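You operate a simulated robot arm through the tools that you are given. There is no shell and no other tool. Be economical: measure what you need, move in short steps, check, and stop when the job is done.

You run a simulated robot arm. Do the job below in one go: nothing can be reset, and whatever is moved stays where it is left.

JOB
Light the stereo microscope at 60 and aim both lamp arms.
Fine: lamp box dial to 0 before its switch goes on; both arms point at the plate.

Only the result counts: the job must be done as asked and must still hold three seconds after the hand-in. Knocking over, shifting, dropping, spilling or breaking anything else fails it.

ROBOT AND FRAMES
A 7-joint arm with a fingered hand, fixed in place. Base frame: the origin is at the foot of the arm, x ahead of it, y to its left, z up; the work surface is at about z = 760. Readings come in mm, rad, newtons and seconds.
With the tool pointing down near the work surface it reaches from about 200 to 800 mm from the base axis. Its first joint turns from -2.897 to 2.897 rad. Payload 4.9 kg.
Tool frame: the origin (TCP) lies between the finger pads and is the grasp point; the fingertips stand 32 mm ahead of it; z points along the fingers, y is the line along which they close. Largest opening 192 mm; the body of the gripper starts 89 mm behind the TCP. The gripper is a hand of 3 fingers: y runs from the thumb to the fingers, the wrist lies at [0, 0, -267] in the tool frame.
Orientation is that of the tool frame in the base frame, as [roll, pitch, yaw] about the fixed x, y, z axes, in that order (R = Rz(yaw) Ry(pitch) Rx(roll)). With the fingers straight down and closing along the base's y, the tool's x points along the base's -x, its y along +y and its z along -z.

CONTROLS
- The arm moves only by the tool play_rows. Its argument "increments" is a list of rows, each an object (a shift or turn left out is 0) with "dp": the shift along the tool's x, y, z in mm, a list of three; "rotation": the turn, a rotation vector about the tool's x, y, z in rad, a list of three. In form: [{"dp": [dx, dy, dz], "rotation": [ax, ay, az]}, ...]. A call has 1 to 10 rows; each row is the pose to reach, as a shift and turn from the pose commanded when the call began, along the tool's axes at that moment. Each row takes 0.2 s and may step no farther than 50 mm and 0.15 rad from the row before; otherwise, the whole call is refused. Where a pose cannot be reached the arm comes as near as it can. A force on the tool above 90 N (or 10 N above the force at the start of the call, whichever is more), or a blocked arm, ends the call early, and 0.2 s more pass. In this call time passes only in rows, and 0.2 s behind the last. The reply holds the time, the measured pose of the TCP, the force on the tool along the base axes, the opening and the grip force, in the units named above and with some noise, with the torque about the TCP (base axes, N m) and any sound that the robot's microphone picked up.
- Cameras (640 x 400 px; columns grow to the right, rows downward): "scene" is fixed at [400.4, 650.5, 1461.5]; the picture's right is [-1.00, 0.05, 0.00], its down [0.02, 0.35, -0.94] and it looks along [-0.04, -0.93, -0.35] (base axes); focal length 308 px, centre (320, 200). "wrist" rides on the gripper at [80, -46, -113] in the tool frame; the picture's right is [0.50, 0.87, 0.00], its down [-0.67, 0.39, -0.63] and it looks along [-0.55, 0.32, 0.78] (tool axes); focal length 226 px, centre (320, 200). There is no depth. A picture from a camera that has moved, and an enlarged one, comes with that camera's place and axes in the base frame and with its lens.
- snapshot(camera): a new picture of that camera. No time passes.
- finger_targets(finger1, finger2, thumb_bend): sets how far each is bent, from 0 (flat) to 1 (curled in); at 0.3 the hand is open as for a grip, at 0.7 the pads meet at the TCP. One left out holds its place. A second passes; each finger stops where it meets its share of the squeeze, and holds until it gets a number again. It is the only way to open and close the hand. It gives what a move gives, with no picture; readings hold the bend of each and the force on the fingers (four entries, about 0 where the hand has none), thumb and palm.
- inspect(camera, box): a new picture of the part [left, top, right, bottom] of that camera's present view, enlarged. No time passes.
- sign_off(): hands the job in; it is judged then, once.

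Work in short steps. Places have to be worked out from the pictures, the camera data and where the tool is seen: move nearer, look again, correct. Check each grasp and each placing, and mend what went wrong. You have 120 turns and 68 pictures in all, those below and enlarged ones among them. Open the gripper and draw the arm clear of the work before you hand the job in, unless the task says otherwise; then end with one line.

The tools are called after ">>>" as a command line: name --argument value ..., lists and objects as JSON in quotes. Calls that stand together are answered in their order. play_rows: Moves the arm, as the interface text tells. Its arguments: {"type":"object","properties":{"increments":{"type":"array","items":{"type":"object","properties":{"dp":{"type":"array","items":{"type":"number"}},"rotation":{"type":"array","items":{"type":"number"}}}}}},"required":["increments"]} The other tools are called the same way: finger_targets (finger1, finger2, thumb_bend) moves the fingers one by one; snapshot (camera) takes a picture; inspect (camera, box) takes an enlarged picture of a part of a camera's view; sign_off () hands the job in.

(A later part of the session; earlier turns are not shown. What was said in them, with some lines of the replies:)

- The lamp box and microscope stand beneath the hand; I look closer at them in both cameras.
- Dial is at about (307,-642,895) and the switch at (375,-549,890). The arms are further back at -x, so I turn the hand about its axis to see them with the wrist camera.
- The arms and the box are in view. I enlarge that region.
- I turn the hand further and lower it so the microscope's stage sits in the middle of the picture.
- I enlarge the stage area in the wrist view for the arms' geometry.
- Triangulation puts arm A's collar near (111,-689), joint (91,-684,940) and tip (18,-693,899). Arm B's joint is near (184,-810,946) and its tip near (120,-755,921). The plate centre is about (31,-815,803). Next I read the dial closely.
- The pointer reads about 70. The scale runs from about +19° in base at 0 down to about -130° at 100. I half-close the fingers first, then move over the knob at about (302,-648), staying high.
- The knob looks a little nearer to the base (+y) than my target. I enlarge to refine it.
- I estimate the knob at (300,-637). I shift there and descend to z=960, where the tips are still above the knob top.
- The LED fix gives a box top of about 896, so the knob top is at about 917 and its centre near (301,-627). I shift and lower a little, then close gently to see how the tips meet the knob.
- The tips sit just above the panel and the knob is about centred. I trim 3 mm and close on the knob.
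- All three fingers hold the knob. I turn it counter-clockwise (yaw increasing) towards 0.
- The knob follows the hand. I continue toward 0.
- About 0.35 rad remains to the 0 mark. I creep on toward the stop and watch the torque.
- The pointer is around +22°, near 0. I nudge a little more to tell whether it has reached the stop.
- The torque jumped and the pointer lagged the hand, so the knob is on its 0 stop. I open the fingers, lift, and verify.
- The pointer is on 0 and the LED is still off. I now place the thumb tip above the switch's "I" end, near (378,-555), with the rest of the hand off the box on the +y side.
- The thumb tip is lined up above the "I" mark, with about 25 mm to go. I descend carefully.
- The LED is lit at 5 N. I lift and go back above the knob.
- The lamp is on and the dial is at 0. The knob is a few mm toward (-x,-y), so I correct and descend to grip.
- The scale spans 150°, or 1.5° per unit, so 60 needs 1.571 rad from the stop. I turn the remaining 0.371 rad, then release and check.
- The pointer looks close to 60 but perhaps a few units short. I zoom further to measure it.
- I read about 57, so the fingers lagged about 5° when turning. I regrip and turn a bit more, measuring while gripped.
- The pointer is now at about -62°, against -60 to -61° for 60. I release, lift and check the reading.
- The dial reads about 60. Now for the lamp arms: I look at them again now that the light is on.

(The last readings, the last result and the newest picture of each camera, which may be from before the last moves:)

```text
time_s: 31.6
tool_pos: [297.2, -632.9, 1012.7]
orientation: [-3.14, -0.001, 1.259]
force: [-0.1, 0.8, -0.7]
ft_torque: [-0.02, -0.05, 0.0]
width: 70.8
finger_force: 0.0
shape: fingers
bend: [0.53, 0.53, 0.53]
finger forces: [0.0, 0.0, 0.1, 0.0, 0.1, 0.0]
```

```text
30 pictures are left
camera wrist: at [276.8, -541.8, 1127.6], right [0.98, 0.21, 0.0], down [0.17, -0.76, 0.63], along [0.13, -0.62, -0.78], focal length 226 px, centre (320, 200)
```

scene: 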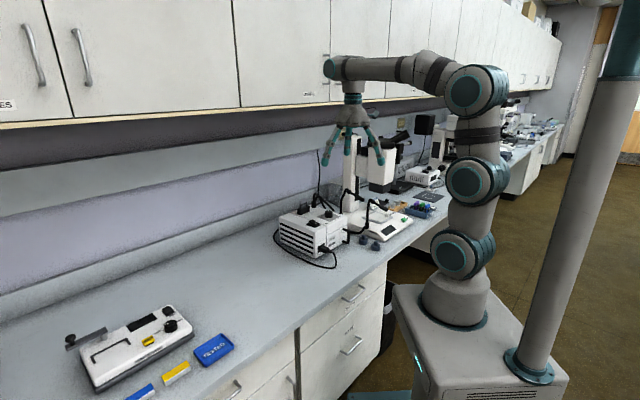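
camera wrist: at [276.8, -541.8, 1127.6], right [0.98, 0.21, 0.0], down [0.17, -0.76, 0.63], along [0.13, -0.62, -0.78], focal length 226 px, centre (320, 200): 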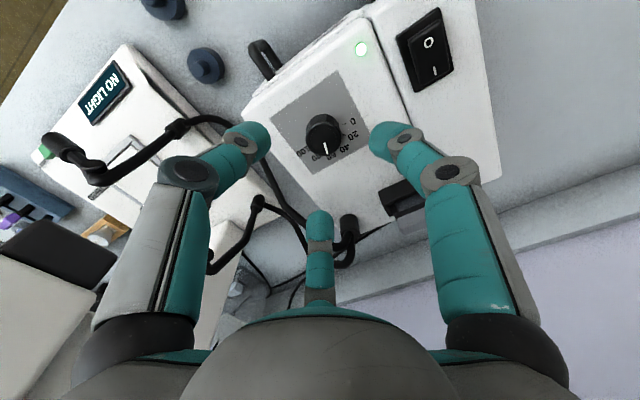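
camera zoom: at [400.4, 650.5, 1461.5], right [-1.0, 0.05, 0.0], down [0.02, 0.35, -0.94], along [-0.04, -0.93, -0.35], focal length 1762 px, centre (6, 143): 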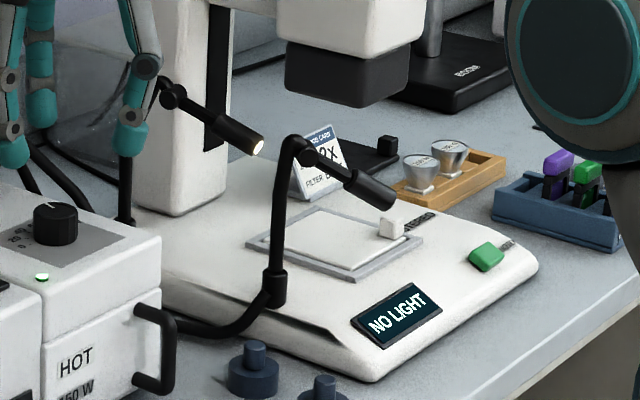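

The base display says NO LIGHT, which will confirm the aim once it is right. I take the hand round on the +y side to a staging point by arm A, with the thumb pointing to -y.

>>> play_rows --increments '[{"dp": [14, -5, 0], "rotation": [0, 0, -0.14]}, {"dp": [28, -9, 0], "rotation": [0, 0, -0.28]}, {"dp": [43, -14, 0], "rotation": [0, 0, -0.42]}, {"dp": [57, -18, 0], "rotation": [0, 0, -0.56]}, {"dp": [71, -23, 0], "rotation": [0, 0, -0.7]}, {"dp": [86, -28, 0], "rotation": [0, 0, -0.84]}, {"dp": [100, -32, 0], "rotation": [0, 0, -0.98]}, {"dp": [114, -37, 0], "rotation": [0, 0, -1.12]}, {"dp": [128, -41, 0], "rotation": [0, 0, -1.26]}, {"dp": [142.8, -46, 0], "rotation": [0, 0, -1.4]}]'

>>> finger_targets --thumb_bend 0.3 --finger1 0.6 --finger2 0.6

>>> play_rows --increments '[{"dp": [33, -27, 3], "rotation": [0, 0, -0.06]}, {"dp": [67, -54, 6], "rotation": [0, 0, -0.12]}, {"dp": [100, -82, 10], "rotation": [0, 0, -0.18]}, {"dp": [133, -109, 13], "rotation": [0, 0, -0.24]}, {"dp": [167, -136, 16], "rotation": [0, 0, -0.3]}, {"dp": [200, -163, 20], "rotation": [0, 0, -0.36]}]'

>>> snapshot --camera "wrist"

>>> inspect --camera "scene" --box '[330, 140, 430, 240]'

```text
time_s: 33.8
tool_pos: [297.4, -481.4, 1014.0]
orientation: [3.142, 0.001, 2.664]
force: [0.3, -0.1, 1.3]
ft_torque: [0.02, 0.01, 0.01]
width: 70.8
finger_force: 0.0
shape: fingers
bend: [0.53, 0.53, 0.53]
finger forces: [0.1, 0.0, 0.0, 0.0, 0.1, 0.0]
```

```text
time_s: 34.8
tool_pos: [297.3, -482.2, 1013.1]
orientation: [-3.14, 0.0, 2.661]
force: [-0.2, -0.5, 0.4]
ft_torque: [-0.03, 0.01, 0.01]
width: 110.6
finger_force: 0.0
shape: fingers
bend: [0.6, 0.6, 0.3]
finger forces: [0.0, 0.1, 0.0, 0.0, 0.0, 0.1]
```

```text
time_s: 36.2
tool_pos: [45.4, -535.3, 991.4]
orientation: [3.142, -0.001, 3.021]
force: [0.0, -0.3, -0.3]
ft_torque: [0.03, 0.02, 0.0]
width: 110.7
finger_force: 0.1
shape: fingers
bend: [0.6, 0.6, 0.3]
finger forces: [0.1, 0.0, 0.0, 0.0, 0.1, 0.1]
```

```text
29 pictures are left
camera wrist: at [-40.2, -570.4, 1106.3], right [-0.39, 0.92, 0.0], down [0.71, 0.31, 0.63], along [0.58, 0.25, -0.78], focal length 226 px, centre (320, 200)
```

wrist: 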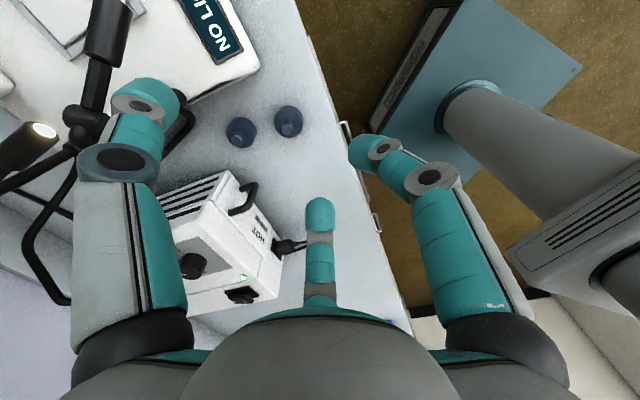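

```text
4.00 times, centred on (380, 190) of scene
camera zoom: at [400.4, 650.5, 1461.5], right [-1.0, 0.05, 0.0], down [0.02, 0.35, -0.94], along [-0.04, -0.93, -0.35], focal length 1233 px, centre (80, 240)
```

zoom: 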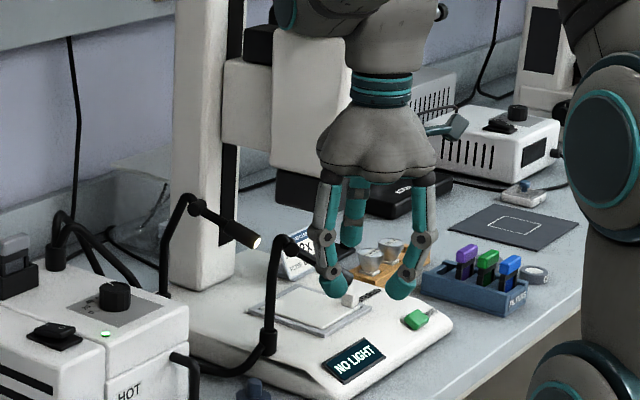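

The thumb tip is near (31,-652), its bottom about 40 mm below the TCP, just on the +y side of arm A's head. I lower beside the head and push it about half way.

>>> play_rows --increments '[{"dp": [0, 0, 20]}, {"dp": [0, 0, 40]}, {"dp": [0, 0, 58]}, {"dp": [-3, -15, 58]}, {"dp": [-5, -24.6, 58]}, {"dp": [-7, -35, 58]}, {"dp": [-9, -45, 58]}]'

>>> inspect --camera "scene" --box '[330, 160, 430, 240]'

```text
time_s: 37.8
tool_pos: [48.0, -581.1, 933.1]
orientation: [3.142, -0.001, 3.021]
force: [-0.2, 0.3, 0.2]
ft_torque: [0.03, -0.01, -0.03]
width: 110.7
finger_force: 0.1
shape: fingers
bend: [0.6, 0.6, 0.3]
finger forces: [0.0, 0.0, 0.1, 0.0, 0.0, 0.0]
```

```text
5.00 times, centred on (380, 200) of scene
camera zoom: at [400.4, 650.5, 1461.5], right [-1.0, 0.05, 0.0], down [0.02, 0.35, -0.94], along [-0.04, -0.93, -0.35], focal length 1542 px, centre (20, 200)
```

zoom: 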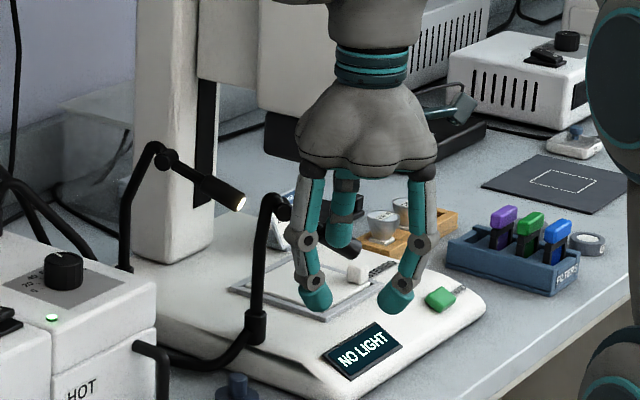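

No contact yet. I check the gap in the wrist view.

>>> inspect --camera "wrist" --box '[0, 0, 260, 200]'

```text
2.00 times, centred on (130, 100) of wrist
camera zoom: at [-36.9, -616.3, 1049.2], right [-0.39, 0.92, 0.0], down [0.71, 0.3, 0.63], along [0.58, 0.25, -0.78], focal length 452 px, centre (700, 400)
```

zoom: 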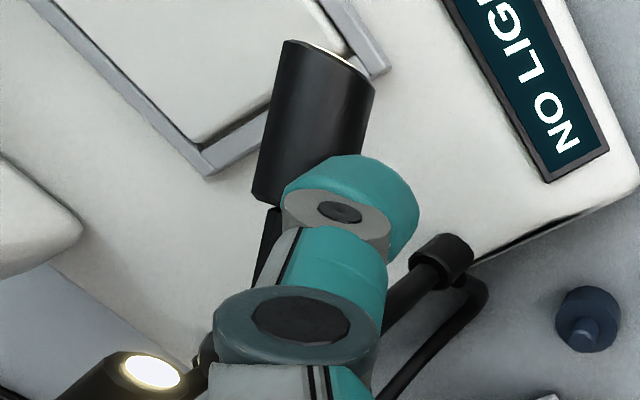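

The thumb is right at the head. I push on another 15 mm and compare.

>>> play_rows --increments '[{"dp": [-1.5, -8, 0]}, {"dp": [-4, -16, 0]}]'

>>> inspect --camera "wrist" --box '[0, 0, 260, 200]'

```text
time_s: 38.4
tool_pos: [51.4, -596.7, 934.7]
orientation: [3.14, 0.0, 3.021]
force: [-1.8, 2.2, -1.2]
ft_torque: [0.14, 0.03, -0.21]
width: 107.8
finger_force: 1.6
shape: fingers
bend: [0.6, 0.6, 0.31]
finger forces: [0.0, 0.0, 0.0, 0.1, 2.3, 0.0]
```

```text
2.00 times, centred on (130, 100) of wrist
camera zoom: at [-34.6, -632.2, 1048.4], right [-0.39, 0.92, 0.0], down [0.71, 0.3, 0.63], along [0.58, 0.25, -0.78], focal length 452 px, centre (700, 400)
```

zoom: 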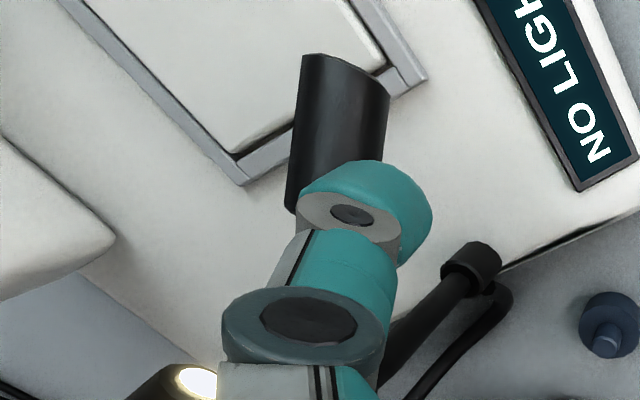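

Arm A yields at about 3 N. I keep sweeping along its arc.

>>> play_rows --increments '[{"dp": [-1.5, -9, 0]}, {"dp": [-3, -18, 0]}, {"dp": [-4.2, -26.7, 0]}, {"dp": [-9, -36, 0]}]'

>>> inspect --camera "wrist" --box '[0, 0, 260, 200]'

>>> inspect --camera "scene" --box '[330, 160, 430, 240]'

```text
time_s: 39.4
tool_pos: [55.6, -635.1, 935.9]
orientation: [3.14, 0.0, 3.023]
force: [0.3, 3.5, 0.1]
ft_torque: [0.08, 0.03, -0.08]
width: 107.1
finger_force: 0.9
shape: fingers
bend: [0.6, 0.6, 0.31]
finger forces: [0.1, 0.0, 0.1, 0.0, 1.9, 0.1]
```

```text
2.00 times, centred on (130, 100) of wrist
camera zoom: at [-30.5, -669.0, 1049.3], right [-0.39, 0.92, 0.0], down [0.71, 0.3, 0.63], along [0.58, 0.25, -0.78], focal length 452 px, centre (700, 400)
```

zoom: 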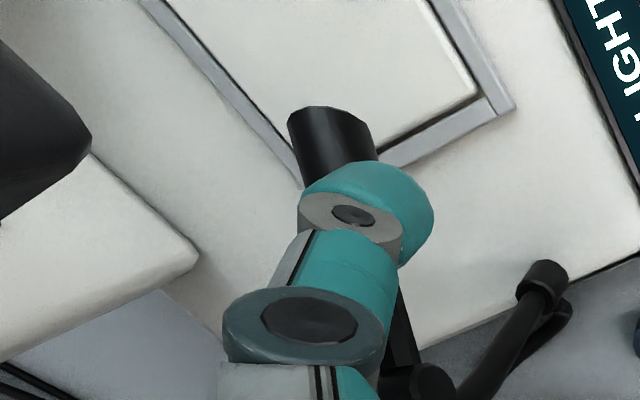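

```text
5.00 times, centred on (380, 200) of scene
camera zoom: at [400.4, 650.5, 1461.5], right [-1.0, 0.05, 0.0], down [0.02, 0.35, -0.94], along [-0.04, -0.93, -0.35], focal length 1542 px, centre (20, 200)
```

zoom: 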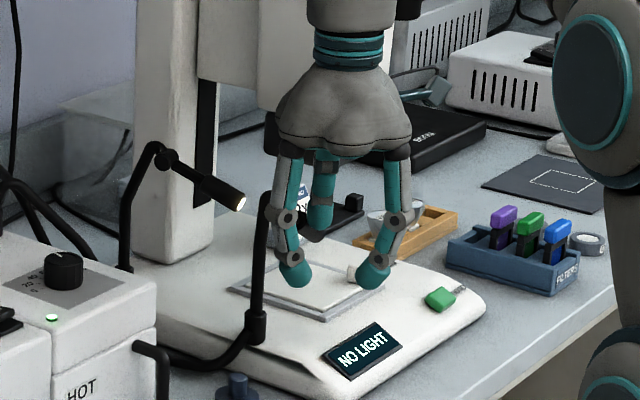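

Arm A is at about 218° azimuth and needs about 238°. I push the remaining arc toward (+x,-y).

>>> play_rows --increments '[{"dp": [-7, -6, 0]}, {"dp": [-14, -12, 0]}, {"dp": [-22, -18, 0]}]'

>>> snapshot --camera "wrist"

```text
time_s: 40.2
tool_pos: [74.5, -654.2, 934.2]
orientation: [-3.14, 0.001, 3.02]
force: [-2.1, 2.4, 1.8]
ft_torque: [-0.07, 0.13, -0.3]
width: 108.7
finger_force: 2.0
shape: fingers
bend: [0.6, 0.6, 0.31]
finger forces: [0.0, 0.0, 0.1, 0.0, 3.1, 0.0]
```

```text
22 pictures are left
camera wrist: at [-11.1, -689.5, 1049.4], right [-0.39, 0.92, 0.0], down [0.71, 0.3, 0.63], along [0.58, 0.25, -0.78], focal length 226 px, centre (320, 200)
```

wrist: 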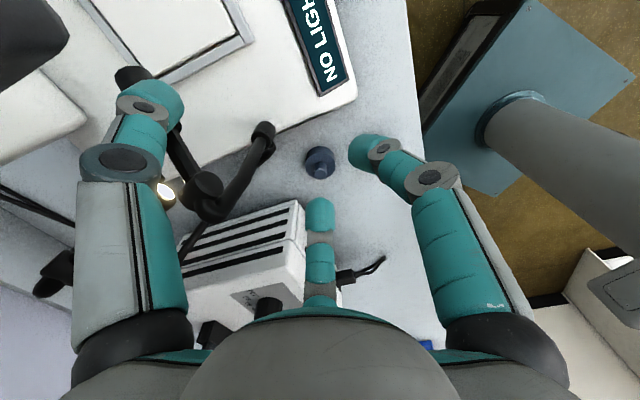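

Arm A's azimuth now points at the plate. Its pitch is still too shallow, about -29° against -45°, so I lift the thumb over the head and press down gently.

>>> play_rows --increments '[{"dp": [2, 3, 0]}, {"dp": [2, 3, -25]}, {"dp": [2, 3, -48]}, {"dp": [-8, -6, -48]}, {"dp": [-17, -14, -48]}, {"dp": [-17, -14, -38]}]'

>>> inspect --camera "wrist" --box '[40, 0, 300, 200]'

>>> inspect --camera "scene" --box '[340, 160, 420, 240]'

```text
time_s: 41.6
tool_pos: [90.4, -670.3, 973.2]
orientation: [3.141, -0.001, 3.021]
force: [-0.3, -0.3, -0.7]
ft_torque: [0.02, -0.03, 0.0]
width: 110.6
finger_force: 0.1
shape: fingers
bend: [0.6, 0.6, 0.3]
finger forces: [0.0, 0.0, 0.0, 0.0, 0.0, 0.0]
```

```text
2.00 times, centred on (170, 100) of wrist
camera zoom: at [4.5, -705.2, 1087.4], right [-0.39, 0.92, 0.0], down [0.71, 0.3, 0.63], along [0.58, 0.25, -0.78], focal length 452 px, centre (620, 400)
```

zoom: 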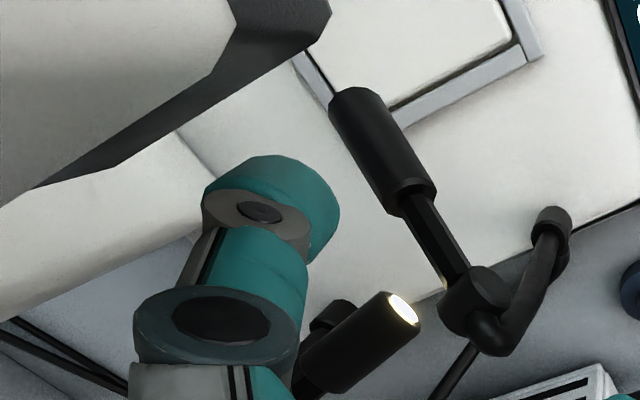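

```text
5.00 times, centred on (380, 200) of scene
camera zoom: at [400.4, 650.5, 1461.5], right [-1.0, 0.05, 0.0], down [0.02, 0.35, -0.94], along [-0.04, -0.93, -0.35], focal length 1542 px, centre (20, 200)
```

zoom: 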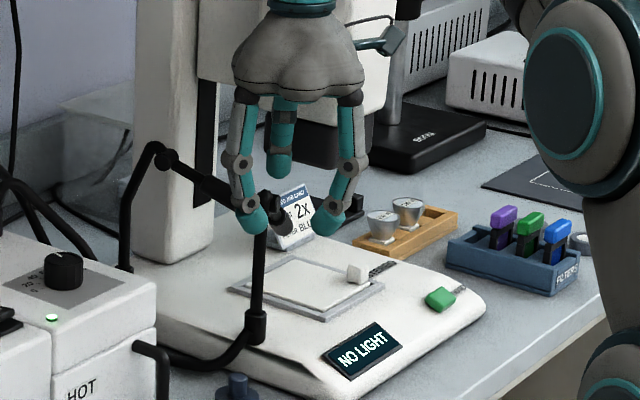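

The thumb is just past the head. I shift it back over the head at about (62,-768) and press down in steps.

>>> play_rows --increments '[{"dp": [8, 6, 0]}, {"dp": [15.5, 11.2, 0]}, {"dp": [15.5, 11.2, 8]}, {"dp": [15.5, 11.2, 15]}, {"dp": [15.5, 11.2, 20]}, {"dp": [15.5, 11.2, 24]}]'

>>> inspect --camera "wrist" --box '[40, 0, 300, 200]'

```text
time_s: 43.0
tool_pos: [76.1, -657.8, 949.3]
orientation: [-3.141, 0.001, 3.021]
force: [-0.7, -0.6, 0.4]
ft_torque: [0.02, -0.02, 0.03]
width: 110.9
finger_force: 0.1
shape: fingers
bend: [0.6, 0.6, 0.3]
finger forces: [0.0, 0.0, 0.0, 0.0, 0.1, 0.1]
```

```text
2.00 times, centred on (170, 100) of wrist
camera zoom: at [-9.8, -692.7, 1063.1], right [-0.39, 0.92, 0.0], down [0.71, 0.3, 0.63], along [0.58, 0.25, -0.78], focal length 452 px, centre (620, 400)
```

zoom: 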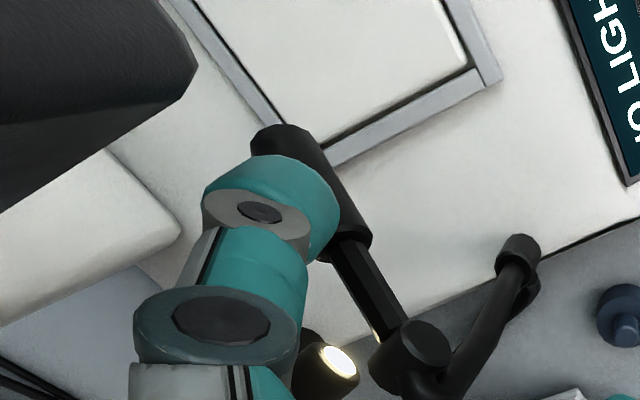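

No contact yet. I shift 5 mm to centre over the head and press further.

>>> play_rows --increments '[{"dp": [4.3, 2.1, 0]}, {"dp": [4.3, 2.1, 5]}, {"dp": [4.3, 2.1, 10]}, {"dp": [4.3, 2.1, 15]}]'

>>> inspect --camera "wrist" --box '[40, 0, 300, 200]'

```text
time_s: 44.0
tool_pos: [72.1, -654.2, 933.6]
orientation: [-3.141, 0.0, 3.021]
force: [0.7, -0.2, 0.1]
ft_torque: [-0.04, 0.0, 0.05]
width: 110.7
finger_force: 0.0
shape: fingers
bend: [0.6, 0.6, 0.3]
finger forces: [0.0, 0.0, 0.1, 0.1, 0.1, 0.1]
```

```text
2.00 times, centred on (170, 100) of wrist
camera zoom: at [-13.7, -690.0, 1048.2], right [-0.39, 0.92, 0.0], down [0.71, 0.3, 0.63], along [0.58, 0.25, -0.78], focal length 452 px, centre (620, 400)
```

zoom: 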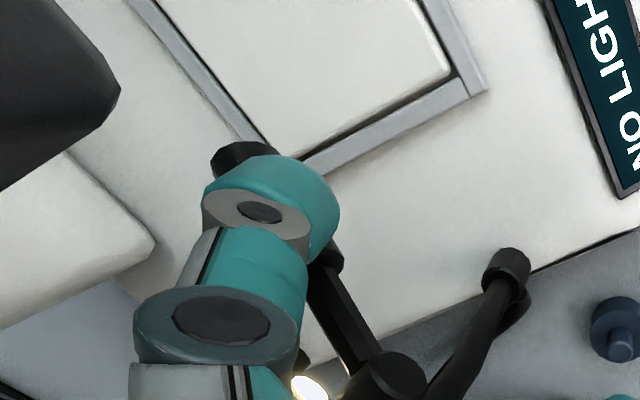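

Comparing the views, the thumb slid down beside the head, and it was above the head at the previous pose. I go up, re-centre 7–9 mm across, and press down.

>>> play_rows --increments '[{"dp": [2, 2, -15]}, {"dp": [2, 2, -30]}, {"dp": [-7.6, -5.2, -30]}, {"dp": [-7.6, -5.2, -18]}, {"dp": [-7.6, -5.2, -12]}, {"dp": [-7.6, -5.2, -6]}, {"dp": [-7.6, -5.2, 0]}]'

>>> inspect --camera "wrist" --box '[40, 0, 300, 200]'

```text
time_s: 45.6
tool_pos: [77.4, -660.7, 933.5]
orientation: [3.141, 0.0, 3.022]
force: [-0.6, 0.8, 1.8]
ft_torque: [-0.18, 0.0, -0.05]
width: 111.2
finger_force: 1.1
shape: fingers
bend: [0.6, 0.6, 0.3]
finger forces: [0.0, 0.0, 0.1, 0.0, 1.4, 0.0]
```

```text
2.00 times, centred on (170, 100) of wrist
camera zoom: at [-6.7, -696.4, 1048.0], right [-0.39, 0.92, 0.0], down [0.71, 0.3, 0.63], along [0.58, 0.25, -0.78], focal length 452 px, centre (620, 400)
```

zoom: 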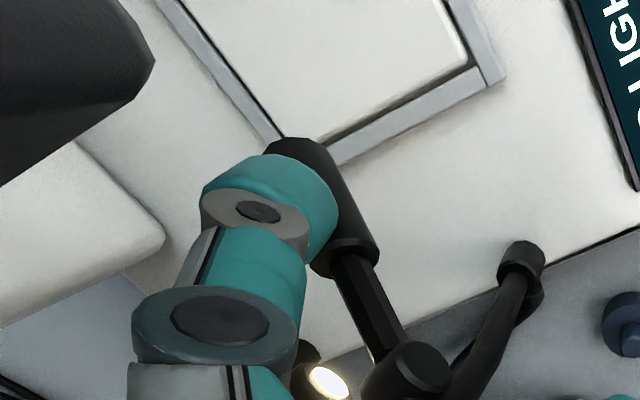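

The head is pitching down, now about -41°. I press 6 mm more.

>>> play_rows --increments '[{"dp": [0, 0.5, 3]}, {"dp": [0, 1, 6]}]'

>>> play_rows --increments '[{"dp": [0, 0, -25]}, {"dp": [0, 5, -50]}, {"dp": [0, 50, -55]}, {"dp": [0, 95, -55]}]'

>>> inspect --camera "scene" --box '[340, 170, 420, 240]'

>>> snapshot --camera "wrist"

```text
time_s: 46.2
tool_pos: [79.0, -659.0, 927.7]
orientation: [3.14, 0.0, 3.02]
force: [-1.0, 0.2, 1.4]
ft_torque: [-0.18, 0.03, -0.09]
width: 111.2
finger_force: 0.5
shape: fingers
bend: [0.6, 0.6, 0.3]
finger forces: [0.0, 0.0, 0.0, 0.0, 1.5, 0.0]
```

```text
time_s: 47.2
tool_pos: [90.1, -565.8, 982.9]
orientation: [3.14, -0.001, 3.021]
force: [0.2, 0.4, -0.1]
ft_torque: [-0.06, -0.01, -0.01]
width: 111.2
finger_force: 0.0
shape: fingers
bend: [0.6, 0.6, 0.3]
finger forces: [0.0, 0.0, 0.0, 0.0, 0.0, 0.0]
```

```text
5.71 times, centred on (380, 205) of scene
camera zoom: at [400.4, 650.5, 1461.5], right [-1.0, 0.05, 0.0], down [0.02, 0.35, -0.94], along [-0.04, -0.93, -0.35], focal length 1762 px, centre (-23, 171)
```

zoom: 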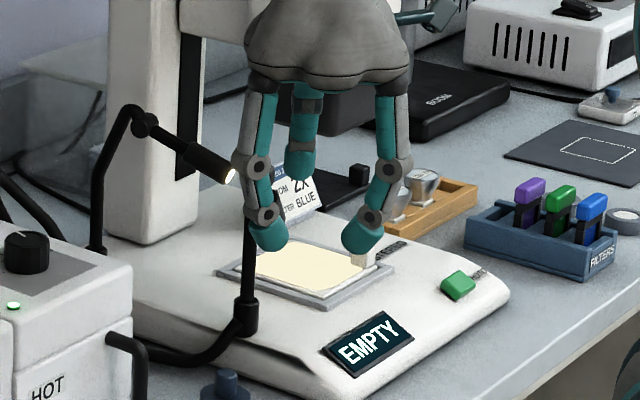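

```text
15 pictures are left
camera wrist: at [4.8, -600.4, 1096.5], right [-0.39, 0.92, 0.0], down [0.71, 0.3, 0.63], along [0.58, 0.25, -0.78], focal length 226 px, centre (320, 200)
```

wrist: 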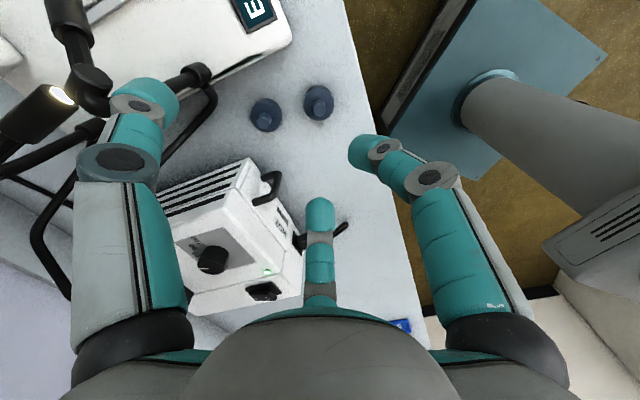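

The plate is lit and the display now reads EMPTY, so arm A is aimed. For arm B the tip is near (117,-753,921) and it must swing about 38° toward the plate. I raise, re-yaw the hand so the fingers clear the box, and set the thumb beside B's head.

>>> play_rows --increments '[{"dp": [0, 0, -27], "rotation": [0, 0, -0.1]}, {"dp": [-16, -19, -27], "rotation": [0, 0, -0.2]}, {"dp": [-32, -38, -27], "rotation": [0, 0, -0.3]}, {"dp": [-47.3, -57.7, -27], "rotation": [0, 0, -0.383]}]'

>>> snapshot --camera "wrist"

```text
time_s: 48.2
tool_pos: [152.5, -610.3, 1008.1]
orientation: [-3.139, -0.022, -2.934]
force: [0.2, -0.8, -1.1]
ft_torque: [0.06, -0.01, 0.0]
width: 111.0
finger_force: 0.1
shape: fingers
bend: [0.6, 0.6, 0.3]
finger forces: [0.0, 0.0, 0.0, 0.0, 0.0, 0.0]
out of reach, approached as far as the arm can: row 3, 4
```

```text
14 pictures are left
camera wrist: at [84.7, -670.2, 1124.5], right [-0.67, 0.74, 0.01], down [0.59, 0.52, 0.62], along [0.45, 0.42, -0.79], focal length 226 px, centre (320, 200)
```

wrist: 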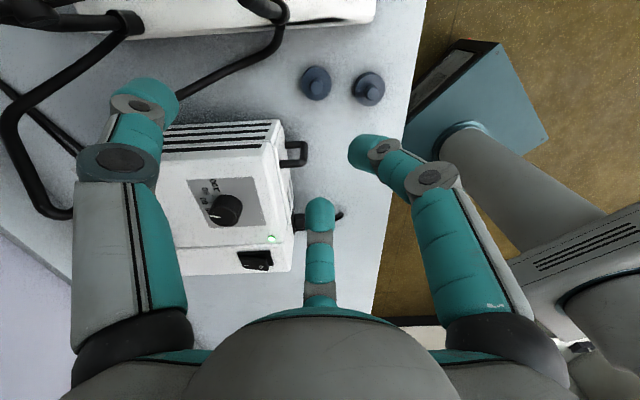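

That yaw hits a joint limit, so I return to yaw about 3.0. The fingers then clear the box top by about 12 mm at my working height.

>>> play_rows --increments '[{"rotation": [0, 0, 0.13]}, {"rotation": [0, 0, 0.26]}, {"rotation": [0, 0, 0.38]}]'

```text
time_s: 49.0
tool_pos: [152.3, -610.5, 1010.1]
orientation: [-3.129, -0.02, 2.968]
force: [0.8, 0.2, -1.0]
ft_torque: [0.03, -0.02, 0.01]
width: 110.9
finger_force: 0.2
shape: fingers
bend: [0.6, 0.6, 0.3]
finger forces: [0.0, 0.0, 0.1, 0.0, 0.1, 0.1]
```

I set the thumb beside B's head, lower to z=946, and push half way.

>>> play_rows --increments '[{"dp": [-24, -12.5, 0]}, {"dp": [-24, -12.5, 35]}, {"dp": [-24, -12.5, 64]}, {"dp": [-19, -20, 64]}, {"dp": [-14, -30, 64]}, {"dp": [-6, -44, 64]}]'

>>> inspect --camera "wrist" --box '[0, 0, 260, 220]'

```text
time_s: 50.4
tool_pos: [148.5, -654.8, 946.8]
orientation: [-3.131, -0.02, 2.969]
force: [0.4, 1.5, -0.1]
ft_torque: [0.05, -0.05, -0.01]
width: 109.4
finger_force: 0.4
shape: fingers
bend: [0.6, 0.6, 0.3]
finger forces: [0.1, 0.0, 0.0, 0.0, 0.6, 0.1]
```

```text
1.82 times, centred on (130, 110) of wrist
camera zoom: at [63.7, -684.8, 1062.4], right [-0.34, 0.94, 0.0], down [0.74, 0.27, 0.61], along [0.58, 0.21, -0.79], focal length 411 px, centre (666, 364)
```

zoom: 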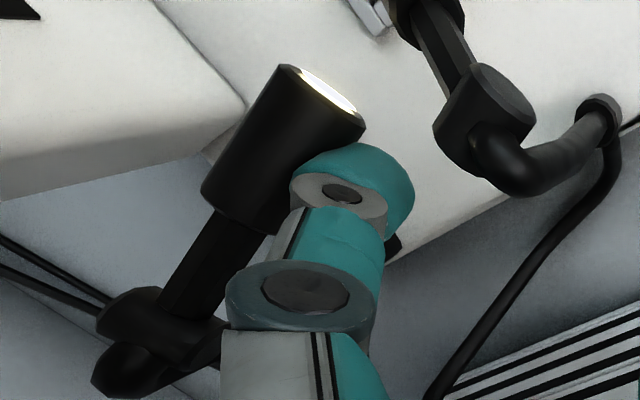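

Arm B is following, now at about 151° and wanting about 177°. I push on 38 mm along the arc.

>>> play_rows --increments '[{"dp": [1, -10, 0]}, {"dp": [2, -20, 0]}, {"dp": [3.3, -29, 0]}, {"dp": [4.4, -37, 0]}]'

>>> inspect --camera "wrist" --box '[0, 0, 260, 220]'

```text
time_s: 51.4
tool_pos: [138.9, -691.2, 945.9]
orientation: [-3.129, -0.019, 2.971]
force: [1.1, 0.8, -0.9]
ft_torque: [0.1, -0.04, 0.04]
width: 108.8
finger_force: 1.1
shape: fingers
bend: [0.6, 0.6, 0.31]
finger forces: [0.0, 0.1, 0.0, 0.0, 1.3, 0.0]
```

```text
1.82 times, centred on (130, 110) of wrist
camera zoom: at [53.3, -720.6, 1062.9], right [-0.34, 0.94, 0.0], down [0.74, 0.27, 0.61], along [0.58, 0.21, -0.79], focal length 411 px, centre (666, 364)
```

zoom: 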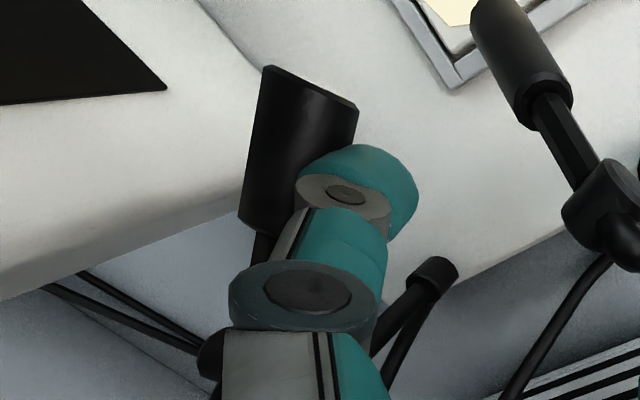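

B's azimuth is right, about 179° against 181°. I lift over the head, shift 10 mm across, and press down gradually.

>>> play_rows --increments '[{"dp": [0, 3, 0]}, {"dp": [0, 3, -20]}, {"dp": [0, 3, -40]}, {"dp": [-2.7, -9.7, -40]}, {"dp": [-2.7, -9.7, -25]}, {"dp": [-2.7, -9.7, -16]}, {"dp": [-2.7, -9.7, -8]}, {"dp": [-2.7, -9.7, -2]}]'

>>> inspect --camera "wrist" --box '[0, 0, 260, 220]'

```text
time_s: 53.2
tool_pos: [138.8, -701.4, 948.4]
orientation: [-3.13, -0.019, 2.97]
force: [0.6, -0.4, 0.6]
ft_torque: [-0.1, -0.01, -0.03]
width: 111.7
finger_force: 0.1
shape: fingers
bend: [0.6, 0.6, 0.3]
finger forces: [0.0, 0.0, 0.0, 0.0, 0.5, 0.0]
```

```text
1.82 times, centred on (130, 110) of wrist
camera zoom: at [53.6, -730.9, 1064.3], right [-0.34, 0.94, 0.0], down [0.74, 0.27, 0.61], along [0.58, 0.21, -0.79], focal length 411 px, centre (666, 364)
```

zoom: 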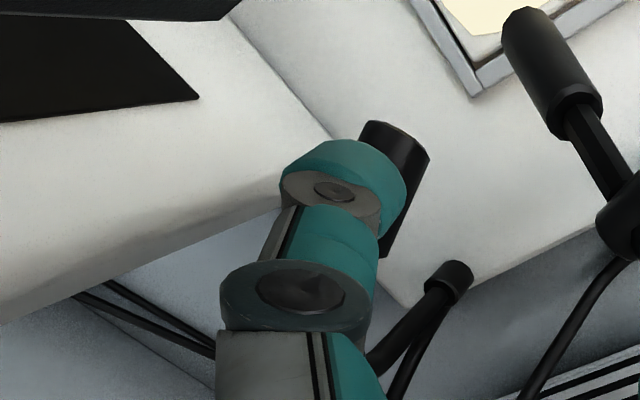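

The head is at about -33°, and about -42° is wanted. I press about 9 mm more, then retract and look.

>>> play_rows --increments '[{"dp": [-1, 0, 3]}, {"dp": [-2, 0, 6]}, {"dp": [-3, 0, 9]}]'

>>> play_rows --increments '[{"dp": [0, 0, -25]}, {"dp": [0, 2, -55]}, {"dp": [0, 45, -60]}, {"dp": [0, 90, -60]}, {"dp": [0, 130, -60]}]'

>>> inspect --camera "scene" --box '[340, 170, 420, 240]'

```text
time_s: 54.0
tool_pos: [141.6, -702.0, 940.2]
orientation: [-3.131, -0.019, 2.969]
force: [-0.5, -0.5, 1.3]
ft_torque: [-0.11, 0.01, 0.0]
width: 111.7
finger_force: 0.4
shape: fingers
bend: [0.6, 0.6, 0.3]
finger forces: [0.1, 0.1, 0.0, 0.0, 0.9, 0.0]
```

```text
time_s: 55.2
tool_pos: [164.1, -572.5, 998.8]
orientation: [-3.13, -0.019, 2.969]
force: [0.1, -1.0, -0.5]
ft_torque: [-0.01, -0.02, 0.0]
width: 111.1
finger_force: 0.2
shape: fingers
bend: [0.6, 0.6, 0.3]
finger forces: [0.0, 0.1, 0.0, 0.1, 0.0, 0.1]
```

```text
5.71 times, centred on (380, 205) of scene
camera zoom: at [400.4, 650.5, 1461.5], right [-1.0, 0.05, 0.0], down [0.02, 0.35, -0.94], along [-0.04, -0.93, -0.35], focal length 1762 px, centre (-23, 171)
```

zoom: 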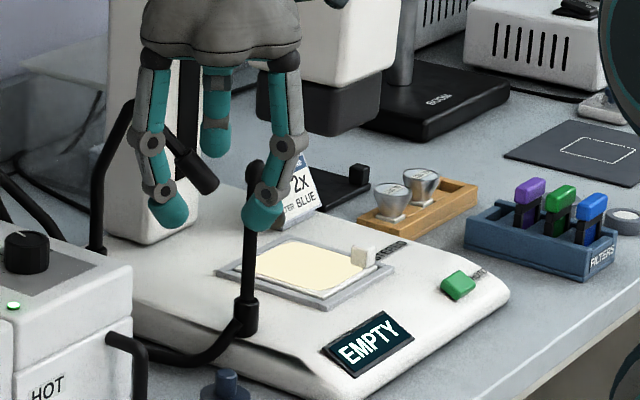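

Next I draw the hand clear so both arms are visible.

>>> play_rows --increments '[{"dp": [-10, 20, -40], "rotation": [0, 0, 0.13]}, {"dp": [-20, 50, -70], "rotation": [0, 0, 0.26]}, {"dp": [-30, 80, -100], "rotation": [0, 0, 0.39]}, {"dp": [-40, 110, -130], "rotation": [0, 0, 0.52]}, {"dp": [-50, 140, -150], "rotation": [0, 0, 0.65]}, {"dp": [-60, 160, -160], "rotation": [0, 0, 0.78]}, {"dp": [-60, 160, -160], "rotation": [0, 0, 0.91]}, {"dp": [-60, 160, -160], "rotation": [0, 0, 1.04]}, {"dp": [-60, 160, -160], "rotation": [0, 0, 1.17]}, {"dp": [-60, 160, -160], "rotation": [0, 0, 1.3]}]'

>>> inspect --camera "scene" --box '[340, 180, 400, 235]'

>>> inspect --camera "wrist" --box '[80, 40, 340, 260]'

```text
time_s: 57.4
tool_pos: [253.8, -424.6, 1155.7]
orientation: [-3.12, 0.005, 1.667]
force: [0.9, -0.7, 0.3]
ft_torque: [-0.03, 0.02, -0.02]
width: 110.7
finger_force: 0.0
shape: fingers
bend: [0.6, 0.6, 0.3]
finger forces: [0.1, 0.1, 0.1, 0.0, 0.0, 0.1]
```

```text
7.27 times, centred on (370, 208) of scene
camera zoom: at [400.4, 650.5, 1461.5], right [-1.0, 0.05, 0.0], down [0.02, 0.35, -0.94], along [-0.04, -0.93, -0.35], focal length 2242 px, centre (-44, 146)
```

zoom: 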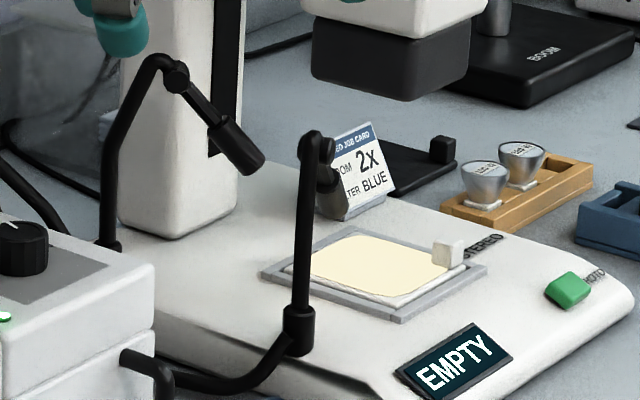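

```text
1.82 times, centred on (210, 150) of wrist
camera zoom: at [202.9, -348.1, 1270.2], right [0.81, 0.58, -0.02], down [0.46, -0.63, 0.63], along [0.35, -0.52, -0.78], focal length 411 px, centre (520, 291)
```

zoom: 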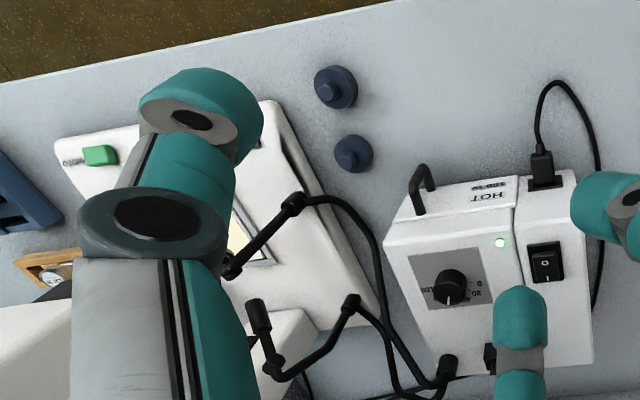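

Arm A looks right at the plate centre. Arm B seems a bit too steep, so I enlarge it to measure properly.

>>> inspect --camera "scene" --box '[358, 188, 392, 222]'

```text
11.76 times, centred on (375, 205) of scene
camera zoom: at [400.4, 650.5, 1461.5], right [-1.0, 0.05, 0.0], down [0.02, 0.35, -0.94], along [-0.04, -0.93, -0.35], focal length 3627 px, centre (-327, 141)
```

zoom: 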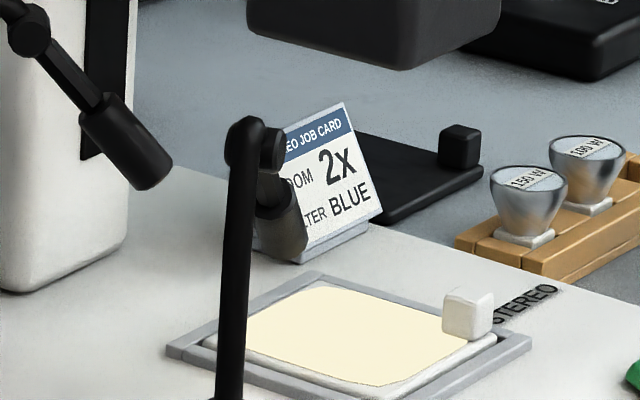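

B's beam seems to land about 28 mm short of the plate centre, about 6° too steep. I try one light correction: the thumb beside B's head again, a slight side contact, then a drag upward. I bring the hand back and curl the other fingers for clearance.

>>> finger_targets --finger1 0.7 --finger2 0.7

>>> play_rows --increments '[{"dp": [-10, -12, 5], "rotation": [0, 0, -0.13]}, {"dp": [-25, -24, 10], "rotation": [0, 0, -0.26]}, {"dp": [-45, -36, 20], "rotation": [0, 0, -0.39]}, {"dp": [-65, -48, 35], "rotation": [0, 0, -0.52]}, {"dp": [-85, -60, 50], "rotation": [0, 0, -0.65]}, {"dp": [-105, -72, 70], "rotation": [0, 0, -0.78]}, {"dp": [-130, -84, 90], "rotation": [0, 0, -0.91]}, {"dp": [-155, -97, 110], "rotation": [0, 0, -1.04]}, {"dp": [-180, -110, 130], "rotation": [0, 0, -1.17]}, {"dp": [-204, -122, 150], "rotation": [0, 0, -1.3]}]'

```text
time_s: 58.4
tool_pos: [254.8, -424.5, 1155.8]
orientation: [-3.121, 0.006, 1.668]
force: [-1.0, 0.3, 0.4]
ft_torque: [-0.02, -0.03, -0.02]
width: 96.7
finger_force: 0.0
shape: fingers
bend: [0.7, 0.7, 0.3]
finger forces: [0.1, 0.0, 0.0, 0.0, 0.0, 0.0]
```

```text
time_s: 60.6
tool_pos: [148.5, -641.4, 1009.9]
orientation: [-3.13, -0.018, 2.97]
force: [-0.3, -0.4, 0.5]
ft_torque: [0.01, -0.03, -0.02]
width: 96.5
finger_force: 0.1
shape: fingers
bend: [0.7, 0.7, 0.3]
finger forces: [0.1, 0.1, 0.0, 0.1, 0.1, 0.1]
```

I descend beside B's head and check the spacing before touching it.

>>> play_rows --increments '[{"dp": [-3, 0, 35]}, {"dp": [-3, 0, 70]}, {"dp": [-3, 0, 95]}, {"dp": [-3, -12, 95]}, {"dp": [-3, -24, 95]}]'

>>> inspect --camera "wrist" --box '[0, 0, 260, 220]'

```text
time_s: 61.8
tool_pos: [148.4, -666.2, 915.4]
orientation: [-3.131, -0.02, 2.969]
force: [-0.1, -0.9, -0.2]
ft_torque: [0.03, 0.03, 0.02]
width: 96.2
finger_force: 0.0
shape: fingers
bend: [0.7, 0.7, 0.3]
finger forces: [0.1, 0.0, 0.0, 0.1, 0.1, 0.1]
```

```text
1.82 times, centred on (130, 110) of wrist
camera zoom: at [62.7, -695.6, 1030.5], right [-0.34, 0.94, 0.0], down [0.74, 0.27, 0.61], along [0.58, 0.21, -0.79], focal length 411 px, centre (666, 364)
```

zoom: 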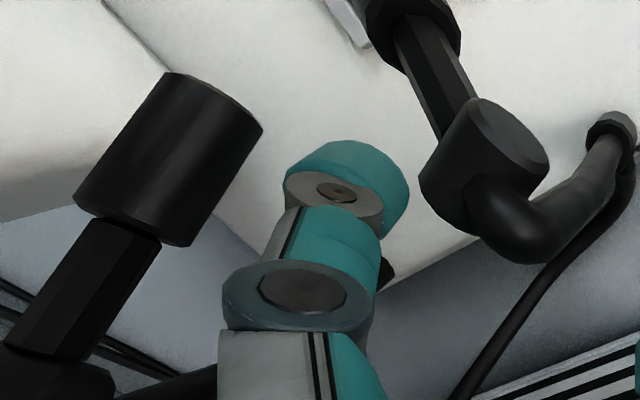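

The thumb is clear on both sides. I approach the head in small steps.

>>> play_rows --increments '[{"dp": [0, -6, 0]}, {"dp": [0, -12, 0]}, {"dp": [0, -16, 0]}]'

>>> play_rows --increments '[{"dp": [0, -4, 0]}]'

```text
time_s: 62.6
tool_pos: [144.6, -681.5, 912.9]
orientation: [-3.132, -0.02, 2.969]
force: [-0.2, 0.4, 0.7]
ft_torque: [-0.02, -0.01, 0.01]
width: 96.4
finger_force: 0.0
shape: fingers
bend: [0.7, 0.7, 0.3]
finger forces: [0.0, 0.0, 0.0, 0.0, 0.1, 0.0]
```

```text
time_s: 63.0
tool_pos: [143.9, -685.5, 913.6]
orientation: [-3.131, -0.017, 2.968]
force: [0.3, -0.5, -0.2]
ft_torque: [0.03, -0.02, -0.01]
width: 96.3
finger_force: 0.0
shape: fingers
bend: [0.7, 0.7, 0.3]
finger forces: [0.1, 0.1, 0.0, 0.1, 0.0, 0.1]
```

No contact yet, so I creep on.

>>> play_rows --increments '[{"dp": [0, -4, 0]}]'

>>> play_rows --increments '[{"dp": [0, -4, 0]}]'

```text
time_s: 63.4
tool_pos: [143.1, -689.7, 912.6]
orientation: [-3.132, -0.019, 2.969]
force: [-0.6, -0.9, 0.3]
ft_torque: [0.0, -0.01, 0.01]
width: 96.2
finger_force: 0.7
shape: fingers
bend: [0.7, 0.7, 0.3]
finger forces: [0.1, 0.0, 0.0, 0.1, 0.3, 0.1]
```

```text
time_s: 63.8
tool_pos: [143.3, -693.0, 914.0]
orientation: [-3.131, -0.019, 2.968]
force: [0.3, 0.9, 0.0]
ft_torque: [0.02, 0.01, 0.06]
width: 94.6
finger_force: 0.0
shape: fingers
bend: [0.7, 0.7, 0.3]
finger forces: [0.0, 0.0, 0.0, 0.0, 0.8, 0.1]
```

There is light contact. Now I drag upward with a small sideways push.

>>> play_rows --increments '[{"dp": [0, -2, -3]}, {"dp": [0, -3, -7]}, {"dp": [0, -4, -11]}, {"dp": [0, -5, -15]}, {"dp": [0, -5.5, -19]}]'

>>> inspect --camera "scene" --box '[352, 180, 392, 220]'

```text
time_s: 65.0
tool_pos: [142.4, -697.6, 931.9]
orientation: [-3.131, -0.02, 2.968]
force: [-0.7, -0.5, -0.5]
ft_torque: [0.01, -0.04, 0.01]
width: 95.5
finger_force: 0.2
shape: fingers
bend: [0.7, 0.7, 0.3]
finger forces: [0.1, 0.0, 0.0, 0.0, 0.3, 0.0]
```

```text
10.00 times, centred on (372, 200) of scene
camera zoom: at [400.4, 650.5, 1461.5], right [-1.0, 0.05, 0.0], down [0.02, 0.35, -0.94], along [-0.04, -0.93, -0.35], focal length 3083 px, centre (-200, 200)
```

zoom: 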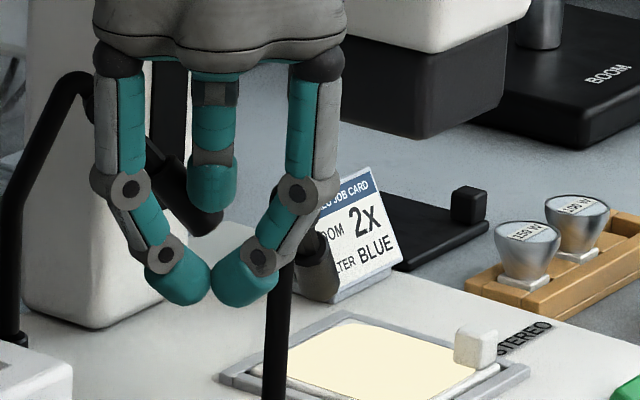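

The tip rose slightly, with azimuth about 181° and pitch about -48°. That beam lands well inside the plate, so I stop here and retract.

>>> play_rows --increments '[{"dp": [0, 10, 0]}, {"dp": [0, 15, -40]}, {"dp": [0, 20, -80]}, {"dp": [0, 65, -95]}, {"dp": [0, 110, -110]}, {"dp": [0, 155, -140]}, {"dp": [0, 200, -170]}, {"dp": [0, 245, -190]}, {"dp": [0, 290, -200]}]'

>>> finger_targets --finger1 0.3 --finger2 0.3 --thumb_bend 0.3

>>> inspect --camera "scene" --box '[300, 180, 400, 250]'

>>> inspect --camera "scene" --box '[352, 185, 392, 225]'

```text
refused: row 6 steps farther than a row can; nothing moved
```

```text
time_s: 66.0
tool_pos: [142.2, -698.6, 933.4]
orientation: [-3.131, -0.019, 2.969]
force: [-0.3, -0.3, -0.2]
ft_torque: [-0.03, 0.01, 0.01]
width: 167.4
finger_force: 0.2
shape: fingers
bend: [0.3, 0.3, 0.3]
finger forces: [0.0, 0.1, 0.1, 0.1, 0.0, 0.0]
```

```text
5.71 times, centred on (350, 215) of scene
camera zoom: at [400.4, 650.5, 1461.5], right [-1.0, 0.05, 0.0], down [0.02, 0.35, -0.94], along [-0.04, -0.93, -0.35], focal length 1762 px, centre (149, 114)
```

zoom: 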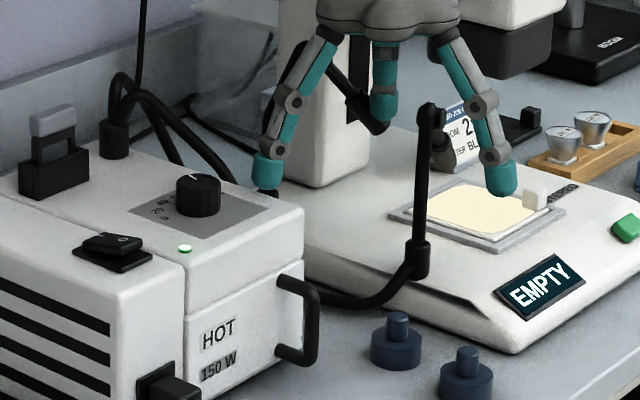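

```text
10.00 times, centred on (372, 205) of scene
camera zoom: at [400.4, 650.5, 1461.5], right [-1.0, 0.05, 0.0], down [0.02, 0.35, -0.94], along [-0.04, -0.93, -0.35], focal length 3083 px, centre (-200, 150)
```

zoom: 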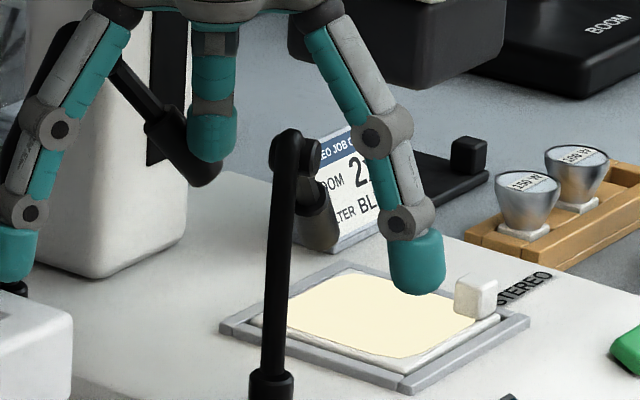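

The move was refused, so the fingers opened in place. No forces show and nothing was touched. I lift almost straight up, then withdraw.

>>> play_rows --increments '[{"dp": [0, 3, -8]}, {"dp": [0, 5, -30]}, {"dp": [0, 8, -65]}, {"dp": [0, 12, -100]}, {"dp": [0, 50, -120]}, {"dp": [0, 90, -140]}, {"dp": [0, 130, -160]}, {"dp": [0, 170, -180]}, {"dp": [0, 212, -195]}, {"dp": [0, 255, -200]}]'

>>> inspect --camera "scene" --box '[352, 185, 392, 225]'

>>> inspect --camera "scene" --box '[290, 140, 430, 260]'

```text
time_s: 68.2
tool_pos: [189.1, -445.0, 1130.0]
orientation: [-3.133, -0.021, 2.97]
force: [-0.2, 0.2, -0.2]
ft_torque: [0.0, -0.01, 0.02]
width: 167.8
finger_force: 0.1
shape: fingers
bend: [0.3, 0.3, 0.3]
finger forces: [0.0, 0.0, 0.1, 0.1, 0.0, 0.1]
```

```text
10.00 times, centred on (372, 205) of scene
camera zoom: at [400.4, 650.5, 1461.5], right [-1.0, 0.05, 0.0], down [0.02, 0.35, -0.94], along [-0.04, -0.93, -0.35], focal length 3083 px, centre (-200, 150)
```

zoom: 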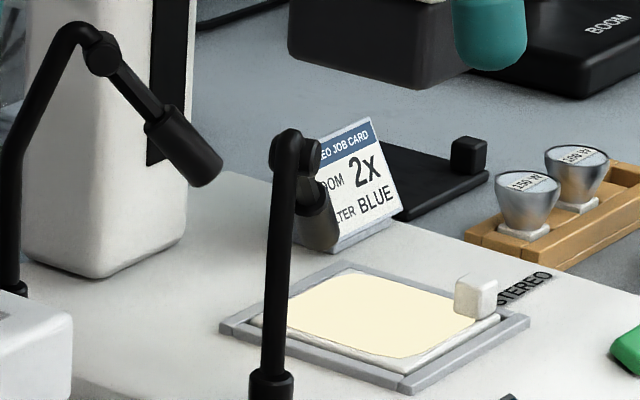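

```text
3.33 times, centred on (360, 200) of scene
camera zoom: at [400.4, 650.5, 1461.5], right [-1.0, 0.05, 0.0], down [0.02, 0.35, -0.94], along [-0.04, -0.93, -0.35], focal length 1028 px, centre (187, 200)
```

zoom: 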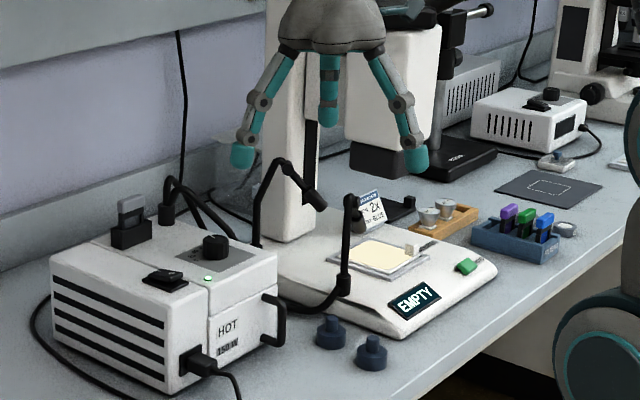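

The lamp is on with the dial at 60, both heads point at the lit plate, nothing else has moved, and the hand is open and clear. I hand in.

>>> sign_off

```text
The job is handed in.
```

The lamp box is on with its dial at about 60; it was turned to 0 before the switch went on. Both lamp arms are aimed at the plate, arm A near its centre and arm B an estimated 20–25 mm off centre but still on the plate; the plate is lit, and the hand is open and clear.
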